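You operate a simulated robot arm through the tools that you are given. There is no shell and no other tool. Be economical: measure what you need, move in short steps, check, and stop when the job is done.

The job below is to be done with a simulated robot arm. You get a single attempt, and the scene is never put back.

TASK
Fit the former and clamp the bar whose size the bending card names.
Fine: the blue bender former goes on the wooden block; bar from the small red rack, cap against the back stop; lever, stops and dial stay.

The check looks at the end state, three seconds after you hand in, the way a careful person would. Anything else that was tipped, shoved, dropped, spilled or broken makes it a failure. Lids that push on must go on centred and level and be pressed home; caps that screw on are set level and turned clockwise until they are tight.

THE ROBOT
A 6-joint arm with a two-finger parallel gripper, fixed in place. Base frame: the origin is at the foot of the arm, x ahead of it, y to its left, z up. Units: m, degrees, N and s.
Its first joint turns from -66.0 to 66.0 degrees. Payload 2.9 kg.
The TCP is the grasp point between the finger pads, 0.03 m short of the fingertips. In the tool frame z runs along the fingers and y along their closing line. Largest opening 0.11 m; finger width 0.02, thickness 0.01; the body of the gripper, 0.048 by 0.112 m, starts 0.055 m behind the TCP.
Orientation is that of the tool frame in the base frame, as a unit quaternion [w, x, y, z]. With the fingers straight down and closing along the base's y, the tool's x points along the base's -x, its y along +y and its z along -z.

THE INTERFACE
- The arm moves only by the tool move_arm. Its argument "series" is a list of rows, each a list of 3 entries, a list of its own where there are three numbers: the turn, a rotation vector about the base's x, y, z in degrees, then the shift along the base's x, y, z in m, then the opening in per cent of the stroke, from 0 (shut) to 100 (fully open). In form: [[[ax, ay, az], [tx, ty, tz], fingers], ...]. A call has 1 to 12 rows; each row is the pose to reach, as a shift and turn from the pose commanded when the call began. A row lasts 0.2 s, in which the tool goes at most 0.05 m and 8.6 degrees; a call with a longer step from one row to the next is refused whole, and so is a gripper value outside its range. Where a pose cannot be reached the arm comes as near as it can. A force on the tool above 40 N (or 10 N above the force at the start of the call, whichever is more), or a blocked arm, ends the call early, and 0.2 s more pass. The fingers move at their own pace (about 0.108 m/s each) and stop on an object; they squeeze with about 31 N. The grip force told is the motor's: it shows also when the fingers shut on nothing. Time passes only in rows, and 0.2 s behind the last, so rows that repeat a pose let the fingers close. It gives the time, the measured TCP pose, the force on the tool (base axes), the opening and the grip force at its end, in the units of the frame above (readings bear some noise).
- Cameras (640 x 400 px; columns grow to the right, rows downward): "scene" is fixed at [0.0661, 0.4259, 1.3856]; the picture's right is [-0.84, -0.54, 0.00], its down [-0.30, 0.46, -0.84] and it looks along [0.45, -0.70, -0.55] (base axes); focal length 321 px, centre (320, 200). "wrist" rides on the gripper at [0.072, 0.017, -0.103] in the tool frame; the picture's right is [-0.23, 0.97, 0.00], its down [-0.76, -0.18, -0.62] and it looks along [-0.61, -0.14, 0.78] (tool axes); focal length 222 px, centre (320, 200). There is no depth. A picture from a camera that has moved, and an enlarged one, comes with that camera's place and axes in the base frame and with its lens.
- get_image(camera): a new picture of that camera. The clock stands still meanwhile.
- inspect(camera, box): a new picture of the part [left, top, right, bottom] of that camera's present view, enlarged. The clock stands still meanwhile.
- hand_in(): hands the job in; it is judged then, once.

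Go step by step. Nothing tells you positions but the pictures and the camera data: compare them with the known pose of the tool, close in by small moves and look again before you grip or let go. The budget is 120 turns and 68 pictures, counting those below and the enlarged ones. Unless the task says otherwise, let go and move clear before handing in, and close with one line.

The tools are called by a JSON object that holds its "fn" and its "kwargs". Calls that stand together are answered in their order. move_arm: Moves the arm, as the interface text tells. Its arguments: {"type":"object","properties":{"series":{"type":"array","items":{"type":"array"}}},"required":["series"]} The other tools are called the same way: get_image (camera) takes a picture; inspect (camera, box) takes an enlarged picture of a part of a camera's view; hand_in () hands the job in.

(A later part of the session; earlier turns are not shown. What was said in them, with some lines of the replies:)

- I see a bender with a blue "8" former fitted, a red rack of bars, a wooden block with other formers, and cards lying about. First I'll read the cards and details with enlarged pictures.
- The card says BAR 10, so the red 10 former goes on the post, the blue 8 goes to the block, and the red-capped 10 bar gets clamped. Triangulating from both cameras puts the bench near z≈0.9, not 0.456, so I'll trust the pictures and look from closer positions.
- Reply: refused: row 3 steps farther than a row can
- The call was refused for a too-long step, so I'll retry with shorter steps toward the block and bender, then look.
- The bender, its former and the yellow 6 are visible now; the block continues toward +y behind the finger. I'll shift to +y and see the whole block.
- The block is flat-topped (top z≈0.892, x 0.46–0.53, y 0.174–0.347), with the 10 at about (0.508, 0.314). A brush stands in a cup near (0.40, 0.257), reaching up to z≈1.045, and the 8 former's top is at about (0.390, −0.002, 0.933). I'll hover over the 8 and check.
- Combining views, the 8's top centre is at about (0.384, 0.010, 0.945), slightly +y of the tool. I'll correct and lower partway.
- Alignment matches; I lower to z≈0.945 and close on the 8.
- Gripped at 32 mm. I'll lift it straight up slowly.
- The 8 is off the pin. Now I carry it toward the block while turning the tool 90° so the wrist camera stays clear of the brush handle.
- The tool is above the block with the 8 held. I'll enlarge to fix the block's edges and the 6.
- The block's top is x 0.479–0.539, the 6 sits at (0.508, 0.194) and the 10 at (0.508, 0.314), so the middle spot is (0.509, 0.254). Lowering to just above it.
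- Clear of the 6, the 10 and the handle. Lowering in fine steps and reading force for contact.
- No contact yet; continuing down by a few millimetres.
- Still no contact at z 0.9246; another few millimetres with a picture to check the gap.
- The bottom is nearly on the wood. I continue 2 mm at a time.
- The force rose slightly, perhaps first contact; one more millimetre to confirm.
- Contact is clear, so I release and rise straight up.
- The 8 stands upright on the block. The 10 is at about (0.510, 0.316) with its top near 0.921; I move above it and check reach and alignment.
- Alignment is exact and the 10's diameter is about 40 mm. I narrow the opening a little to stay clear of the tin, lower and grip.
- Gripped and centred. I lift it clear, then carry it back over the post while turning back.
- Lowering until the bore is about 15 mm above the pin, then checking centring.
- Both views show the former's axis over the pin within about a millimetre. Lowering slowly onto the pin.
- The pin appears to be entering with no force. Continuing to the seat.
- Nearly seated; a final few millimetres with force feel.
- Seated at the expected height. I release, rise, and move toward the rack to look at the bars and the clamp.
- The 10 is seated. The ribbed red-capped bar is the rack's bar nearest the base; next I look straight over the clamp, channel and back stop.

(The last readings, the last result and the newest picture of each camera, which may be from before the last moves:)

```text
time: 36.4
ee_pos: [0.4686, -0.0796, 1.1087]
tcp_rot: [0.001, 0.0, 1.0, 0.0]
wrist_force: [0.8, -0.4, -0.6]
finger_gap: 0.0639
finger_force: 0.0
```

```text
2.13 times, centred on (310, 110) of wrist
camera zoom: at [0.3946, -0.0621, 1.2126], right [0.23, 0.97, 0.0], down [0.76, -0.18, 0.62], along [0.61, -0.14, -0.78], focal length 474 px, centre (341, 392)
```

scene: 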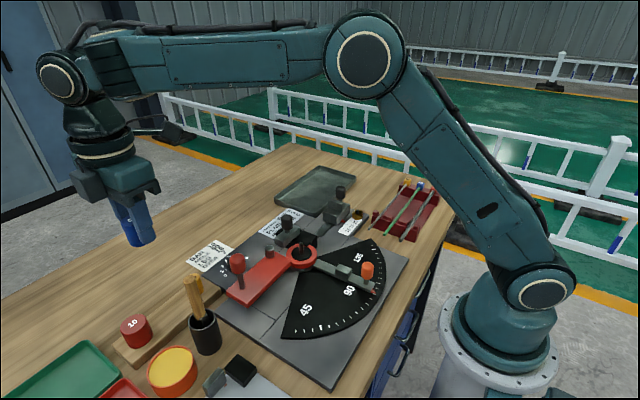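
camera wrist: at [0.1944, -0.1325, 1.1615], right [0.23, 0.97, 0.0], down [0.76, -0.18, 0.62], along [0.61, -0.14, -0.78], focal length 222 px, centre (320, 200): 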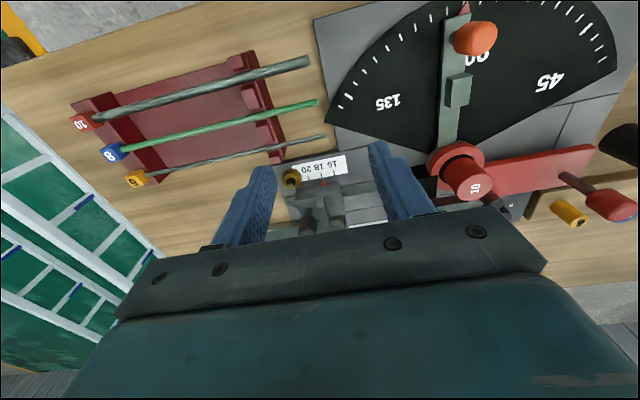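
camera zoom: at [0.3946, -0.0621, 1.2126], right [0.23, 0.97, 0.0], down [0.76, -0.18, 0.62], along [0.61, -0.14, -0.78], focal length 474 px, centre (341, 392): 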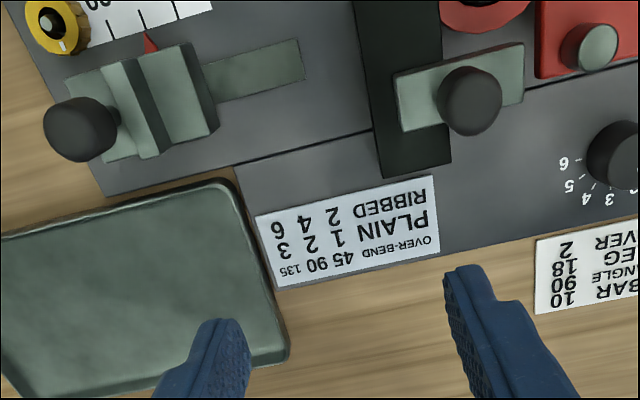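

The geometry is clear: jaw face at x≈0.429, former edge at x≈0.405, the stop's +y face at y≈−0.14, so the bar belongs along y at x≈0.41. I go to the rack with the tool turned −90° so the fingers close across the bar.

{"fn": "move_arm", "kwargs": {"series": [[[0, 0, -8.2], [-0.023, -0.023, 0], 45], [[0, 0, -16.4], [-0.046, -0.046, 0], 45], [[0, 0, -24.6], [-0.069, -0.069, 0], 45], [[0, 0, -32.8], [-0.092, -0.092, 0], 45], [[0, 0, -41], [-0.115, -0.115, 0], 45], [[0, 0, -49.2], [-0.138, -0.138, 0], 45], [[0, 0, -57.4], [-0.161, -0.161, 0], 45], [[0, 0, -65.6], [-0.184, -0.184, 0], 45], [[0, 0, -73.8], [-0.207, -0.207, 0], 45], [[0, 0, -82], [-0.23, -0.23, 0], 45], [[0, 0, -90], [-0.2486, -0.25, -0.02], 45], [[0, 0, -90], [-0.2486, -0.25, -0.04], 45]]}}

{"fn": "get_image", "kwargs": {"camera": "wrist"}}

```text
time: 39.0
ee_pos: [0.2182, -0.3287, 1.0674]
tcp_rot: [0.001, 0.707, 0.707, -0.001]
wrist_force: [0.0, 0.3, 0.4]
finger_gap: 0.0494
finger_force: 0.0
```

```text
25 pictures are left
camera wrist: at [0.2351, -0.256, 1.1726], right [0.97, -0.23, 0.0], down [-0.18, -0.76, 0.62], along [-0.14, -0.61, -0.78], focal length 222 px, centre (320, 200)
```

wrist: 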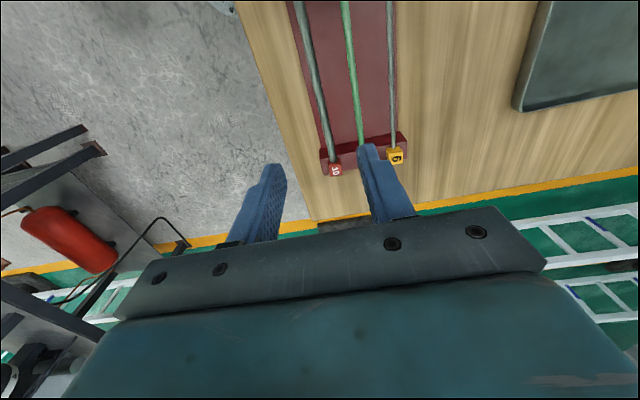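

The 10 bar lies along y at x≈0.2215, z≈0.90, cap near y −0.414, and the 8 bar is 36 mm further out. I narrow the fingers and lower to just above the bar.

{"fn": "move_arm", "kwargs": {"series": [[[0, 0, 0], [0.0025, -0.012, -0.03], 30], [[0, 0, 0], [0.0025, -0.012, -0.07], 30], [[0, 0, 0], [0.0025, -0.012, -0.105], 30], [[0, 0, 0], [0.0025, -0.012, -0.105], 30]]}}

{"fn": "get_image", "kwargs": {"camera": "wrist"}}

{"fn": "inspect", "kwargs": {"camera": "scene", "box": [360, 160, 450, 250]}}

```text
time: 40.0
ee_pos: [0.2206, -0.3404, 0.9655]
tcp_rot: [0.0, 0.707, 0.707, 0.0]
wrist_force: [-0.3, 0.5, 0.8]
finger_gap: 0.033
finger_force: 0.0
```

```text
24 pictures are left
camera wrist: at [0.2382, -0.2673, 1.0687], right [0.97, -0.23, 0.0], down [-0.18, -0.76, 0.62], along [-0.14, -0.61, -0.78], focal length 222 px, centre (320, 200)
```

wrist: 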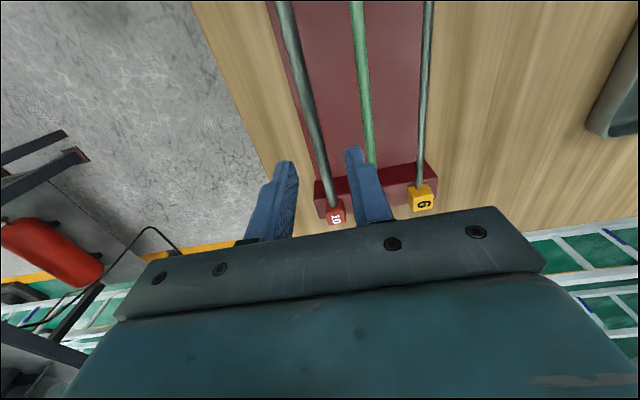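

```text
4.44 times, centred on (405, 205) of scene
camera zoom: at [0.0661, 0.4259, 1.3856], right [-0.84, -0.54, 0.0], down [-0.3, 0.46, -0.84], along [0.45, -0.7, -0.55], focal length 1425 px, centre (-58, 178)
```

zoom: 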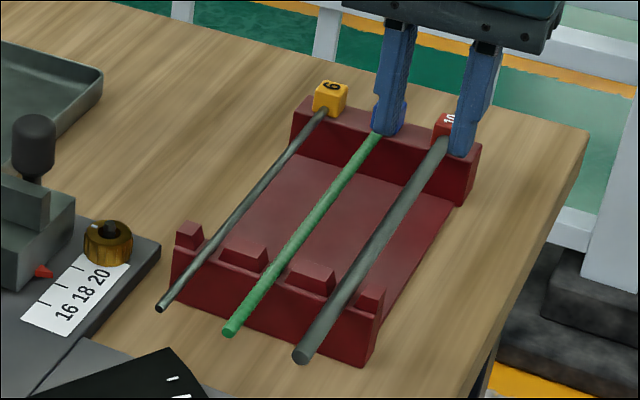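

The bar is centred between the fingers. Lowering to z≈0.923 and closing.

{"fn": "move_arm", "kwargs": {"series": [[[0, 0, 0], [0, 0, -0.015], 30], [[0, 0, 0], [0, 0, -0.03], 30], [[0, 0, 0], [0, 0, -0.042], 30], [[0, 0, 0], [0, 0, -0.042], 30], [[0, 0, 0], [0, 0, -0.042], 10], [[0, 0, 0], [0, 0, -0.042], 0], [[0, 0, 0], [0, 0, -0.042], 0]]}}

{"fn": "get_image", "kwargs": {"camera": "wrist"}}

```text
time: 41.6
ee_pos: [0.2198, -0.3407, 0.923]
tcp_rot: [0.001, 0.707, 0.708, -0.001]
wrist_force: [0.5, -0.5, -0.3]
finger_gap: 0.009
finger_force: 31.0
```

```text
22 pictures are left
camera wrist: at [0.2375, -0.2681, 1.0265], right [0.97, -0.23, 0.0], down [-0.18, -0.76, 0.62], along [-0.14, -0.61, -0.78], focal length 222 px, centre (320, 200)
```

wrist: 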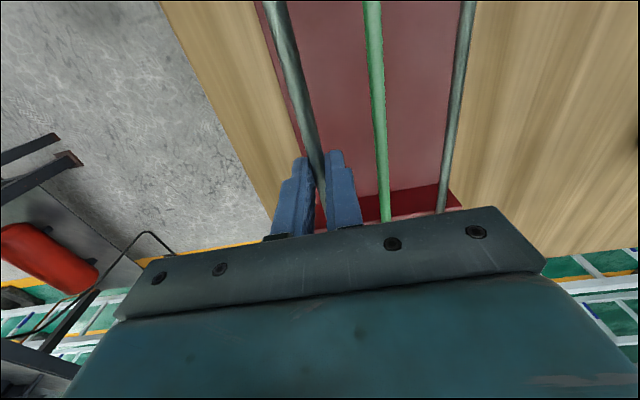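

Gripped the bar at 9 mm. Lifting straight up and checking for droop.

{"fn": "move_arm", "kwargs": {"series": [[[0, 0, 0], [0, 0, 0.01], 0], [[0, 0, 0], [0, 0, 0.025], 0], [[0, 0, 0], [0, 0, 0.05], 0], [[0, 0, 0], [0, 0, 0.08], 0], [[0, 0, 0], [0, 0, 0.11], 0], [[0, 0, 0], [0, 0, 0.11], 0]]}}

{"fn": "get_image", "kwargs": {"camera": "scene"}}

```text
time: 43.0
ee_pos: [0.2198, -0.339, 1.0339]
tcp_rot: [0.0, 0.707, 0.707, -0.001]
wrist_force: [-0.4, -0.5, -1.1]
finger_gap: 0.0091
finger_force: 31.1
```

```text
21 pictures are left
```

scene: 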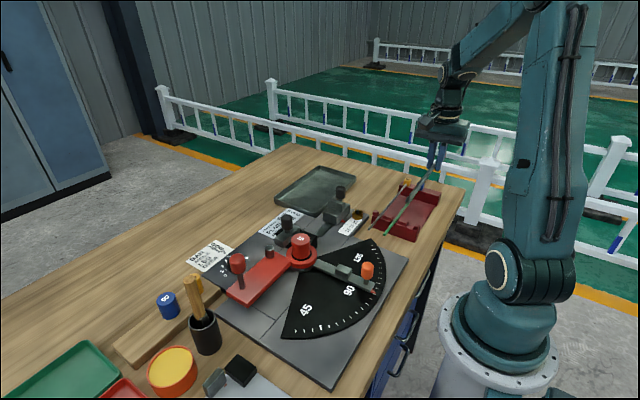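

{"fn": "inspect", "kwargs": {"camera": "scene", "box": [360, 120, 480, 250]}}

```text
3.08 times, centred on (420, 185) of scene
camera zoom: at [0.0661, 0.4259, 1.3856], right [-0.84, -0.54, 0.0], down [-0.3, 0.46, -0.84], along [0.45, -0.7, -0.55], focal length 986 px, centre (12, 246)
```

zoom: 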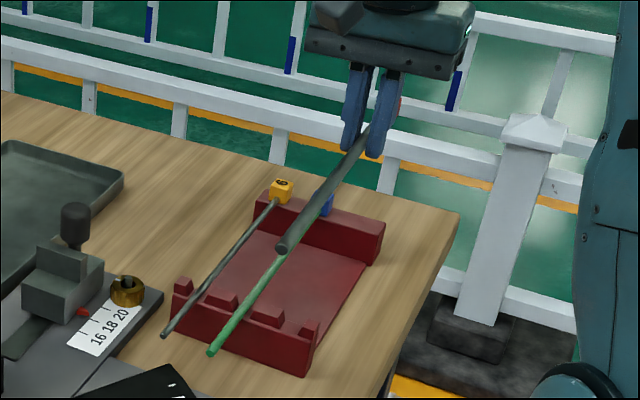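

The bar is held nearly level. Carrying it high to above the channel, cap about 12 mm short of the stop.

{"fn": "move_arm", "kwargs": {"series": [[[0, 0, 0], [0.02, 0.03, 0.01], 0], [[0, 0, 0], [0.044, 0.067, 0.02], 0], [[0, 0, 0], [0.068, 0.104, 0.02], 0], [[0, 0, 0], [0.092, 0.141, 0.02], 0], [[0, 0, 0], [0.116, 0.178, 0.02], 0], [[0, 0, 0], [0.14, 0.215, 0.02], 0], [[0, 0, 0], [0.164, 0.252, 0.01], 0], [[0, 0, 0], [0.18, 0.28, 0], 0], [[0, 0, 0], [0.1913, 0.293, -0.02], 0], [[0, 0, 0], [0.1913, 0.293, -0.02], 0]]}}

{"fn": "get_image", "kwargs": {"camera": "wrist"}}

{"fn": "inspect", "kwargs": {"camera": "scene", "box": [210, 150, 400, 290]}}

```text
time: 45.2
ee_pos: [0.4128, -0.0492, 1.0096]
tcp_rot: [0.0, 0.707, 0.707, 0.0]
wrist_force: [-0.8, -0.4, -1.7]
finger_gap: 0.0093
finger_force: 31.3
```

```text
19 pictures are left
camera wrist: at [0.43, 0.0244, 1.1151], right [0.97, -0.23, 0.0], down [-0.18, -0.76, 0.62], along [-0.14, -0.61, -0.78], focal length 222 px, centre (320, 200)
```

wrist: 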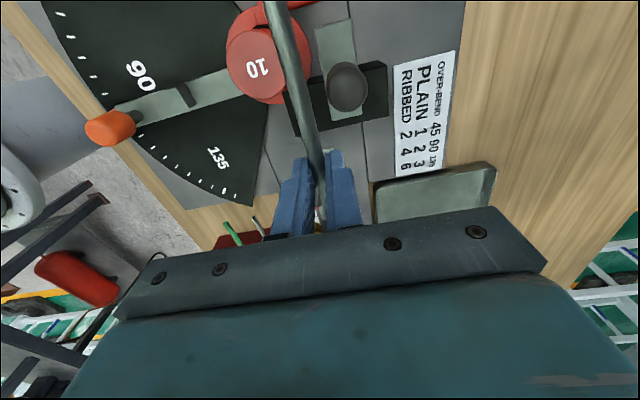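

```text
2.86 times, centred on (305, 220) of scene
camera zoom: at [0.0661, 0.4259, 1.3856], right [-0.84, -0.54, 0.0], down [-0.3, 0.46, -0.84], along [0.45, -0.7, -0.55], focal length 916 px, centre (363, 143)
```

zoom: 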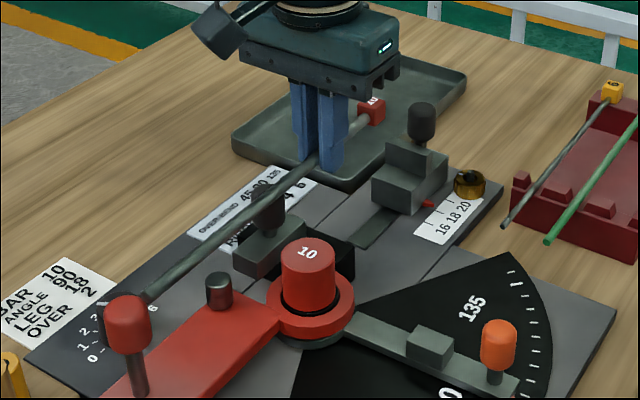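

The bar is level and in line; its free end comes near the lever knob, so I enlarge both ends before lowering.

{"fn": "inspect", "kwargs": {"camera": "scene", "box": [225, 200, 295, 280]}}

{"fn": "inspect", "kwargs": {"camera": "scene", "box": [300, 160, 380, 240]}}

```text
5.00 times, centred on (260, 240) of scene
camera zoom: at [0.0661, 0.4259, 1.3856], right [-0.84, -0.54, 0.0], down [-0.3, 0.46, -0.84], along [0.45, -0.7, -0.55], focal length 1603 px, centre (620, 0)
```

zoom: 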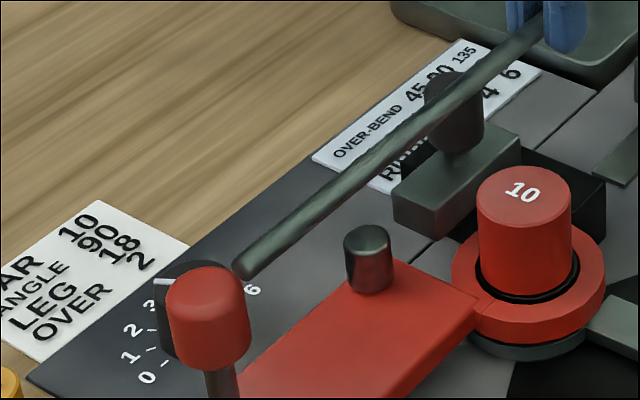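

```text
5.00 times, centred on (340, 200) of scene
camera zoom: at [0.0661, 0.4259, 1.3856], right [-0.84, -0.54, 0.0], down [-0.3, 0.46, -0.84], along [0.45, -0.7, -0.55], focal length 1603 px, centre (220, 200)
```

zoom: 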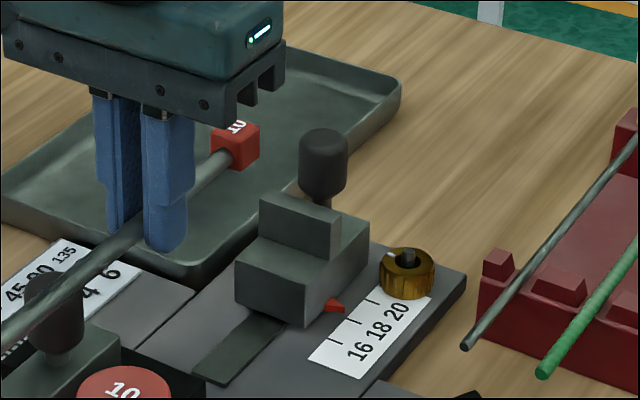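

The stop has a ledge with a raised step: the step face is at y≈−0.178, so the cap rests on the ledge against that step, which also keeps the bar's end well clear of the lever knob. I shift −y and lower partway.

{"fn": "move_arm", "kwargs": {"series": [[[0, 0, 0], [0.003, -0.02, 0], 0], [[0, 0, 0], [0.003, -0.033, 0], 0], [[0, 0, 0], [0.003, -0.033, -0.025], 0], [[0, 0, 0], [0.003, -0.033, -0.05], 0], [[0, 0, 0], [0.003, -0.033, -0.062], 0], [[0, 0, 0], [0.003, -0.033, -0.062], 0]]}}

{"fn": "inspect", "kwargs": {"camera": "scene", "box": [290, 170, 370, 250]}}

{"fn": "get_image", "kwargs": {"camera": "wrist"}}

```text
time: 46.6
ee_pos: [0.4145, -0.0806, 0.949]
tcp_rot: [0.0, 0.707, 0.707, 0.0]
wrist_force: [0.2, -0.2, -1.6]
finger_gap: 0.0093
finger_force: 31.0
```

```text
5.00 times, centred on (330, 210) of scene
camera zoom: at [0.0661, 0.4259, 1.3856], right [-0.84, -0.54, 0.0], down [-0.3, 0.46, -0.84], along [0.45, -0.7, -0.55], focal length 1603 px, centre (270, 150)
```

zoom: 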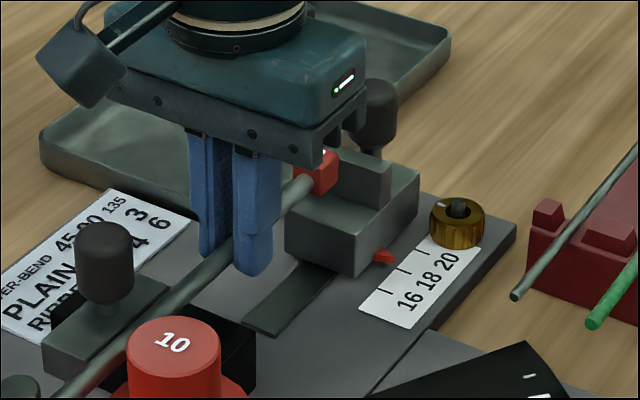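

```text
14 pictures are left
camera wrist: at [0.4315, -0.0075, 1.0533], right [0.97, -0.23, 0.0], down [-0.18, -0.76, 0.62], along [-0.14, -0.61, -0.78], focal length 222 px, centre (320, 200)
```

wrist: 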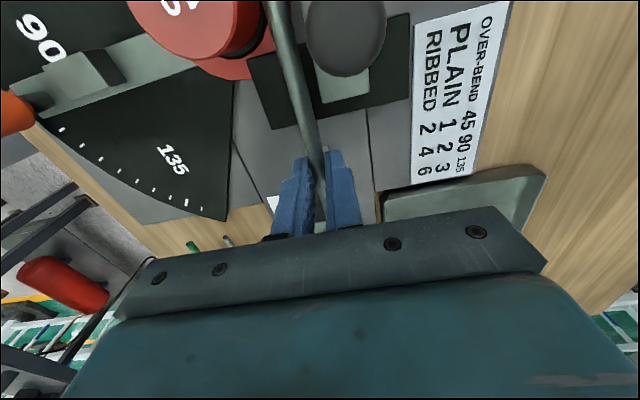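

The cap hangs over the ledge just in front of the step and the bar lies between former and clamp. Lowering gently until contact.

{"fn": "move_arm", "kwargs": {"series": [[[0, 0, 0], [0, 0, -0.004], 0], [[0, 0, 0], [0, 0, -0.007], 0], [[0, 0, 0], [0, 0, -0.01], 0], [[0, 0, 0], [0, 0, -0.01], 0]]}}

```text
time: 47.6
ee_pos: [0.4141, -0.0804, 0.94]
tcp_rot: [0.0, 0.707, 0.707, 0.0]
wrist_force: [-0.5, -0.7, -1.4]
finger_gap: 0.0089
finger_force: 30.6
```

{"fn": "move_arm", "kwargs": {"series": [[[0, 0, 0], [0, 0, -0.0015], 0], [[0, 0, 0], [0, 0, -0.003], 0], [[0, 0, 0], [0, 0, -0.0045], 0], [[0, 0, 0], [0, 0, -0.0045], 0]]}}

```text
time: 48.6
ee_pos: [0.4155, -0.0832, 0.935]
tcp_rot: [0.0, 0.707, 0.707, 0.0]
wrist_force: [0.0, -0.4, -1.5]
finger_gap: 0.0088
finger_force: 31.1
```

{"fn": "move_arm", "kwargs": {"series": [[[0, 0, 0], [0, 0, -0.0015], 0], [[0, 0, 0], [0, 0, -0.003], 0], [[0, 0, 0], [0, 0, -0.003], 0]]}}

{"fn": "inspect", "kwargs": {"camera": "scene", "box": [250, 180, 350, 270]}}

```text
time: 49.4
ee_pos: [0.4151, -0.0815, 0.9332]
tcp_rot: [0.0, 0.707, 0.707, 0.001]
wrist_force: [0.1, -0.3, -2.2]
finger_gap: 0.0089
finger_force: 30.2
```

```text
4.44 times, centred on (300, 225) of scene
camera zoom: at [0.0661, 0.4259, 1.3856], right [-0.84, -0.54, 0.0], down [-0.3, 0.46, -0.84], along [0.45, -0.7, -0.55], focal length 1425 px, centre (409, 89)
```

zoom: 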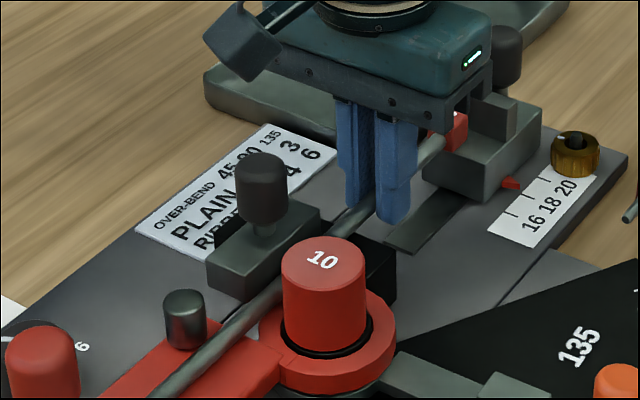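

The bar is threaded between former and lever pin as intended. Continuing down in small steps.

{"fn": "move_arm", "kwargs": {"series": [[[0, 0, 0], [0, 0, -0.001], 0], [[0, 0, 0], [0, 0, -0.002], 0], [[0, 0, 0], [0, 0, -0.003], 0], [[0, 0, 0], [0, 0, -0.003], 0]]}}

```text
time: 50.4
ee_pos: [0.4153, -0.0813, 0.9304]
tcp_rot: [0.001, 0.707, 0.707, 0.001]
wrist_force: [-2.2, 1.7, 22.3]
finger_gap: 0.0089
finger_force: 30.8
```

Contact at z≈0.931. I ease up 1 mm and slide the bar −y toward the stop, watching the y force.

{"fn": "move_arm", "kwargs": {"series": [[[0, 0, 0], [0, 0, 0.001], 0], [[0, 0, 0], [0, -0.002, 0.001], 0], [[0, 0, 0], [0, -0.004, 0.001], 0], [[0, 0, 0], [0, -0.005, 0.001], 0], [[0, 0, 0], [0, -0.005, 0.001], 0]]}}

```text
time: 51.6
ee_pos: [0.4148, -0.0857, 0.9315]
tcp_rot: [0.001, 0.708, 0.707, 0.0]
wrist_force: [1.0, 8.6, 21.3]
finger_gap: 0.0091
finger_force: 30.8
```

Still pressing down a little, so I ease up another 1.5 mm and continue toward the stop.

{"fn": "move_arm", "kwargs": {"series": [[[0, 0, 0], [0, 0, 0.001], 0], [[0, 0, 0], [0, 0, 0.0015], 0], [[0, 0, 0], [0, -0.001, 0.0015], 0], [[0, 0, 0], [0, -0.001, 0.0015], 0]]}}

{"fn": "inspect", "kwargs": {"camera": "scene", "box": [310, 180, 370, 230]}}

```text
time: 52.6
ee_pos: [0.4145, -0.0878, 0.9309]
tcp_rot: [0.0, 0.707, 0.707, -0.001]
wrist_force: [0.2, 0.1, -1.9]
finger_gap: 0.0088
finger_force: 31.4
```

```text
8.00 times, centred on (340, 205) of scene
camera zoom: at [0.0661, 0.4259, 1.3856], right [-0.84, -0.54, 0.0], down [-0.3, 0.46, -0.84], along [0.45, -0.7, -0.55], focal length 2564 px, centre (160, 160)
```

zoom: 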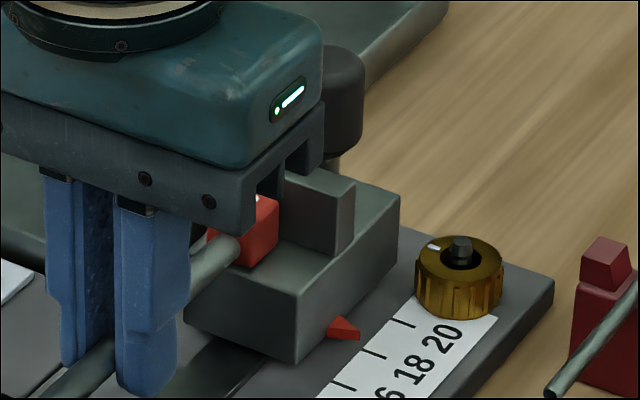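

About 6–7 mm remains to the step. Continuing −y.

{"fn": "move_arm", "kwargs": {"series": [[[0, 0, 0], [0, -0.002, 0], 0], [[0, 0, 0], [0, -0.004, 0], 0], [[0, 0, 0], [0, -0.005, 0], 0], [[0, 0, 0], [0, -0.005, 0], 0]]}}

```text
time: 53.6
ee_pos: [0.4142, -0.0898, 0.9308]
tcp_rot: [0.0, 0.707, 0.708, 0.001]
wrist_force: [-0.8, 5.6, -1.3]
finger_gap: 0.0089
finger_force: 30.8
```

A y force of 5.6 N has appeared: likely contact with the step. One more millimetre to confirm.

{"fn": "move_arm", "kwargs": {"series": [[[0, 0, 0], [0, -0.001, 0], 0], [[0, 0, 0], [0, -0.001, 0], 0]]}}

{"fn": "inspect", "kwargs": {"camera": "scene", "box": [310, 180, 370, 230]}}

```text
time: 54.2
ee_pos: [0.4132, -0.0928, 0.9311]
tcp_rot: [0.0, 0.707, 0.707, 0.0]
wrist_force: [-1.7, 5.3, -2.1]
finger_gap: 0.009
finger_force: 31.1
```

```text
8.00 times, centred on (340, 205) of scene
camera zoom: at [0.0661, 0.4261, 1.3855], right [-0.84, -0.54, 0.0], down [-0.3, 0.46, -0.84], along [0.45, -0.7, -0.55], focal length 2564 px, centre (160, 160)
```

zoom: 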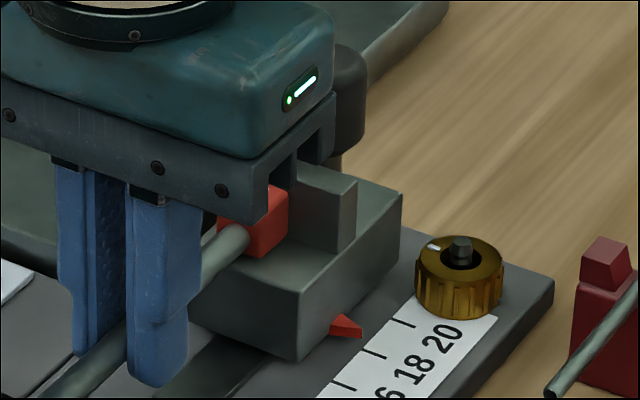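

The cap touches the step, and the stop still reads 18. No more pushing: I lower 1 mm, release gently and rise.

{"fn": "move_arm", "kwargs": {"series": [[[0, 0, 0], [0, 0, -0.001], 0], [[0, 0, 0], [0, 0, -0.001], 8], [[0, 0, 0], [0, 0, -0.001], 16], [[0, 0, 0], [0, 0, -0.001], 24], [[0, 0, 0], [0, 0, -0.001], 28], [[0, 0, 0], [0, 0, 0.02], 28], [[0, 0, 0], [0, 0, 0.05], 28], [[0, 0, 0], [0, 0, 0.09], 28], [[0, 0, 0], [0, 0, 0.12], 28], [[0, 0, 0], [0, 0, 0.12], 28]]}}

{"fn": "inspect", "kwargs": {"camera": "scene", "box": [230, 170, 370, 280]}}

{"fn": "get_image", "kwargs": {"camera": "wrist"}}

```text
time: 56.4
ee_pos: [0.4148, -0.0935, 1.053]
tcp_rot: [0.0, 0.707, 0.707, -0.001]
wrist_force: [0.7, -0.2, 0.0]
finger_gap: 0.0306
finger_force: 0.0
```

```text
3.64 times, centred on (300, 225) of scene
camera zoom: at [0.0661, 0.4259, 1.3856], right [-0.84, -0.54, 0.0], down [-0.3, 0.46, -0.84], along [0.45, -0.7, -0.55], focal length 1166 px, centre (393, 109)
```

zoom: 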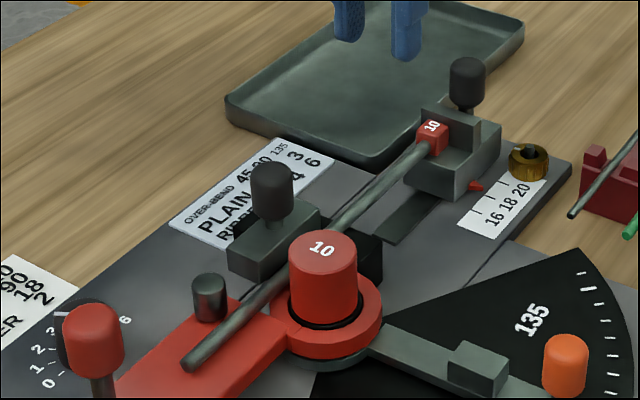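

```text
9 pictures are left
camera wrist: at [0.4315, -0.0202, 1.1558], right [0.97, -0.23, 0.0], down [-0.18, -0.76, 0.62], along [-0.14, -0.61, -0.78], focal length 222 px, centre (320, 200)
```

wrist: 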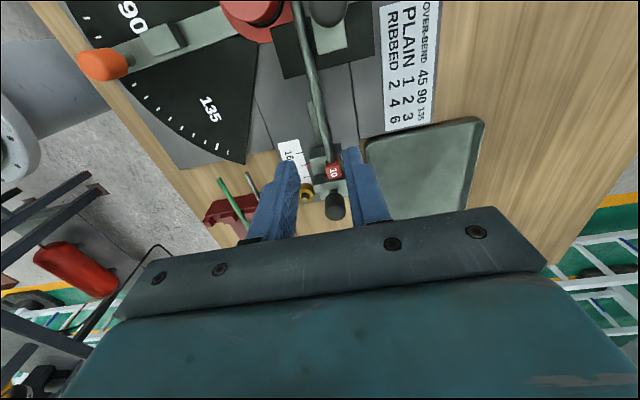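

The bar lies with its cap against the step and passes beside the former. Now the clamp: with closed fingers I go down behind the clamp block (+x side), tips above its slide, to push it −x.

{"fn": "move_arm", "kwargs": {"series": [[[0, 0, 0], [0.03, 0.03, 0.01], 10], [[0, 0, 0], [0.055, 0.06, 0.01], 0], [[0, 0, 0], [0.075, 0.083, 0], 0], [[0, 0, 0], [0.075, 0.083, -0.04], 0], [[0, 0, 0], [0.075, 0.083, -0.08], 0], [[0, 0, 0], [0.075, 0.083, -0.11], 0], [[0, 0, 0], [0.075, 0.083, -0.11], 0]]}}

{"fn": "inspect", "kwargs": {"camera": "scene", "box": [240, 170, 340, 260]}}

```text
time: 58.0
ee_pos: [0.488, -0.0089, 0.9413]
tcp_rot: [0.0, 0.707, 0.707, 0.001]
wrist_force: [0.0, -1.0, -0.2]
finger_gap: 0.0
finger_force: 31.4
```

```text
4.44 times, centred on (290, 215) of scene
camera zoom: at [0.0661, 0.4259, 1.3856], right [-0.84, -0.54, 0.0], down [-0.3, 0.46, -0.84], along [0.45, -0.7, -0.55], focal length 1425 px, centre (453, 133)
```

zoom: 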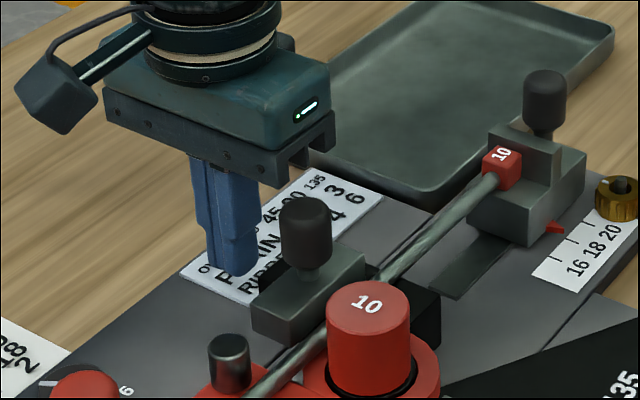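

The fingers are behind the clamp block. I push −x in steps and watch the x force.

{"fn": "move_arm", "kwargs": {"series": [[[0, 0, 0], [-0.012, 0, 0], 0], [[0, 0, 0], [-0.022, 0, 0], 0], [[0, 0, 0], [-0.026, 0, 0], 0], [[0, 0, 0], [-0.03, 0, 0], 0], [[0, 0, 0], [-0.03, 0, 0], 0]]}}

```text
time: 59.2
ee_pos: [0.4596, -0.0095, 0.9423]
tcp_rot: [-0.001, 0.707, 0.707, 0.0]
wrist_force: [3.5, 1.4, -1.5]
finger_gap: 0.0
finger_force: 31.0
```

A steady 3.5 N suggests the clamp is sliding. Continuing.

{"fn": "move_arm", "kwargs": {"series": [[[0, 0, 0], [-0.002, 0, 0], 0], [[0, 0, 0], [-0.004, 0, 0], 0], [[0, 0, 0], [-0.006, 0, 0], 0], [[0, 0, 0], [-0.006, 0, 0], 0]]}}

{"fn": "inspect", "kwargs": {"camera": "scene", "box": [240, 170, 340, 260]}}

```text
time: 60.2
ee_pos: [0.455, -0.0089, 0.942]
tcp_rot: [0.0, 0.706, 0.708, 0.0]
wrist_force: [13.6, 6.9, 1.8]
finger_gap: 0.0
finger_force: 31.2
```

```text
4.44 times, centred on (290, 215) of scene
camera zoom: at [0.0664, 0.4261, 1.3855], right [-0.84, -0.54, 0.0], down [-0.3, 0.46, -0.84], along [0.45, -0.7, -0.55], focal length 1425 px, centre (453, 133)
```

zoom: 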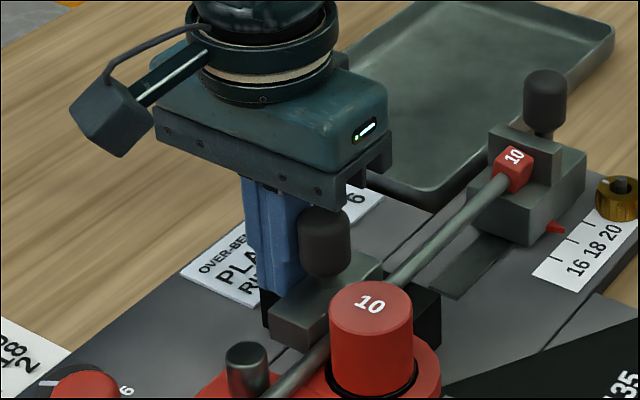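

The clamp has carried the bar toward the former and the force jumped to 13.6 N. A little more to confirm it's firm.

{"fn": "move_arm", "kwargs": {"series": [[[0, 0, 0], [-0.001, 0, 0], 0], [[0, 0, 0], [-0.002, 0, 0], 0], [[0, 0, 0], [-0.002, 0, 0], 0]]}}

```text
time: 61.0
ee_pos: [0.4541, -0.0088, 0.9413]
tcp_rot: [0.003, 0.707, 0.707, 0.002]
wrist_force: [27.3, 8.5, -1.3]
finger_gap: 0.0
finger_force: 30.3
```

Firm: 27 N and the tool has stalled. I back off +x, rise clear and inspect.

{"fn": "move_arm", "kwargs": {"series": [[[0, 0, 0], [0.005, 0, 0], 0], [[0, 0, 0], [0.02, 0, 0], 0], [[0, 0, 0], [0.04, 0, 0], 0], [[0, 0, 0], [0.04, 0, 0.04], 0], [[0, 0, 0], [0.04, 0, 0.08], 0], [[0, 0, 0], [0.03, -0.03, 0.11], 0], [[0, 0, 0], [0.01, -0.06, 0.14], 0], [[0, 0, 0], [0.01, -0.08, 0.16], 0], [[0, 0, 0], [0.01, -0.08, 0.16], 0]]}}

{"fn": "inspect", "kwargs": {"camera": "scene", "box": [230, 170, 370, 280]}}

{"fn": "get_image", "kwargs": {"camera": "wrist"}}

```text
time: 63.0
ee_pos: [0.4598, -0.0885, 1.1023]
tcp_rot: [0.0, 0.707, 0.707, -0.001]
wrist_force: [0.3, -0.7, 0.0]
finger_gap: 0.0001
finger_force: 30.8
```

```text
3.64 times, centred on (300, 225) of scene
camera zoom: at [0.0661, 0.4259, 1.3856], right [-0.84, -0.54, 0.0], down [-0.3, 0.46, -0.84], along [0.45, -0.7, -0.55], focal length 1166 px, centre (393, 109)
```

zoom: 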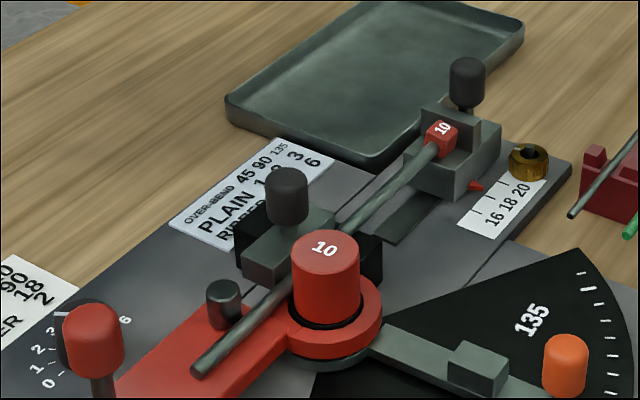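

```text
5 pictures are left
camera wrist: at [0.4776, -0.0157, 1.2065], right [0.97, -0.23, 0.0], down [-0.18, -0.76, 0.62], along [-0.14, -0.61, -0.78], focal length 222 px, centre (320, 200)
```

wrist: 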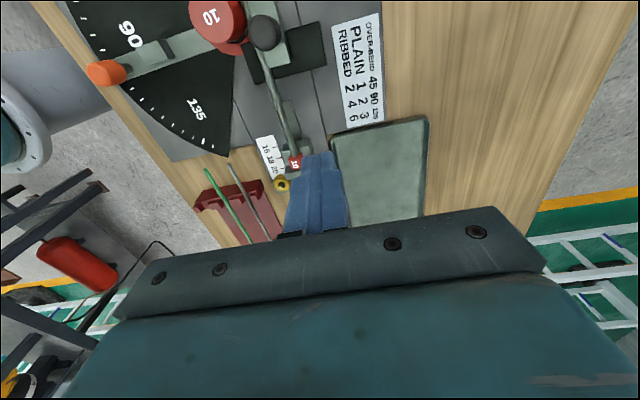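

The jaw presses the bar against the former. I enlarge the stop and the former/jaw contact for a final check.

{"fn": "inspect", "kwargs": {"camera": "scene", "box": [310, 180, 370, 230]}}

{"fn": "inspect", "kwargs": {"camera": "scene", "box": [280, 205, 340, 265]}}

```text
8.00 times, centred on (340, 205) of scene
camera zoom: at [0.0661, 0.4259, 1.3856], right [-0.84, -0.54, 0.0], down [-0.3, 0.46, -0.84], along [0.45, -0.7, -0.55], focal length 2564 px, centre (160, 160)
```

zoom: 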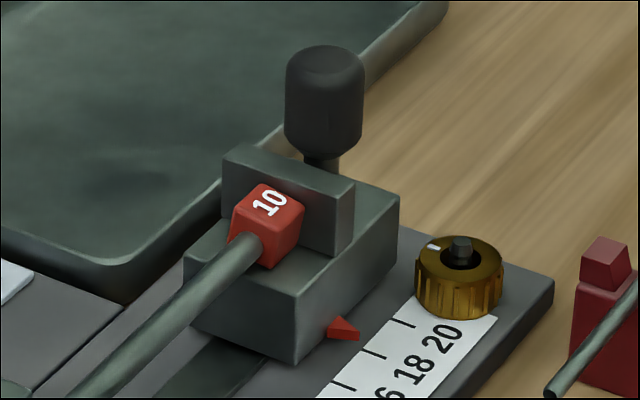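

```text
6.67 times, centred on (310, 235) of scene
camera zoom: at [0.0661, 0.4259, 1.3856], right [-0.84, -0.54, 0.0], down [-0.3, 0.46, -0.84], along [0.45, -0.7, -0.55], focal length 2137 px, centre (387, -33)
```

zoom: 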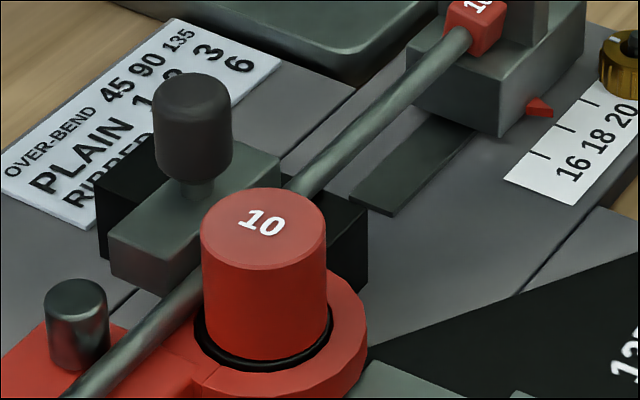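

The stop is at its original place and reads 18. To be sure the cap touches the step, I look almost straight down along the step face.

{"fn": "move_arm", "kwargs": {"series": [[[0, 0, 0], [-0.015, -0.04, 0], 0], [[0, 0, 0], [-0.03, -0.08, 0], 0], [[0, 0, 0], [-0.045, -0.12, 0], 0], [[0, 0, 0], [-0.06, -0.162, 0], 0], [[0, 0, 0], [-0.065, -0.162, -0.03], 0], [[0, 0, 0], [-0.065, -0.162, -0.03], 0]]}}

{"fn": "inspect", "kwargs": {"camera": "wrist", "box": [270, 0, 370, 62]}}

```text
time: 64.4
ee_pos: [0.3964, -0.2531, 1.0721]
tcp_rot: [0.0, 0.707, 0.707, 0.0]
wrist_force: [-0.6, -0.6, -0.3]
finger_gap: 0.0
finger_force: 30.8
```

```text
6.40 times, centred on (320, 31) of wrist
camera zoom: at [0.4134, -0.1806, 1.176], right [0.97, -0.23, 0.0], down [-0.18, -0.76, 0.62], along [-0.14, -0.61, -0.78], focal length 1422 px, centre (320, 1282)
```

zoom: 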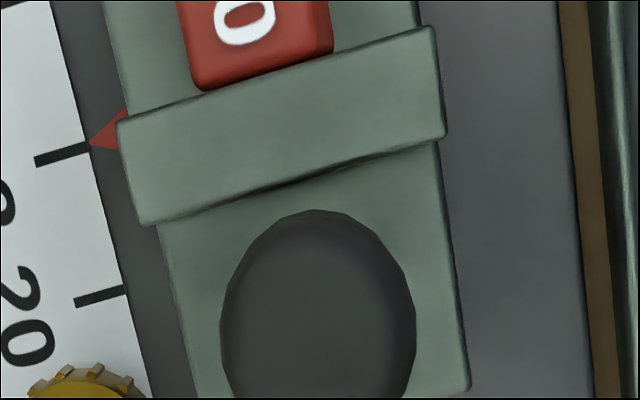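

The cap's rear face sits flush against the step, with the pointer still on 18, the 10 former seated and the bar clamped. I rise clear before handing in.

{"fn": "move_arm", "kwargs": {"series": [[[0, 0, 0], [0, 0, 0.04], 20], [[0, 0, 0], [-0.02, 0, 0.08], 40], [[0, 0, 0], [-0.02, 0, 0.08], 40]]}}

{"fn": "get_image", "kwargs": {"camera": "scene"}}

```text
time: 65.2
ee_pos: [0.3786, -0.2543, 1.1506]
tcp_rot: [0.0, 0.707, 0.707, 0.0]
wrist_force: [0.2, 0.2, -0.1]
finger_gap: 0.044
finger_force: 0.1
```

```text
1 pictures are left
```

scene: 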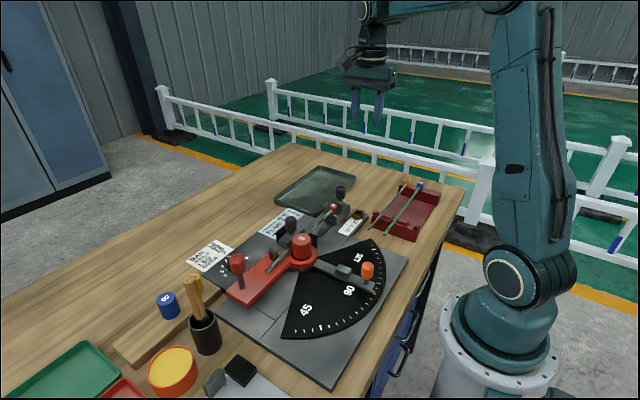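

Everything is in place and nothing else has been disturbed, so I hand in.

{"fn": "hand_in", "kwargs": {}}

```text
The job is handed in.
```

The 10 former is on the post and the blue 8 former stands on the wooden block. The 10 bar is clamped with its cap against the back stop (any gap is under about 1 mm), and the lever, stops and dial look unmoved in the pictures.
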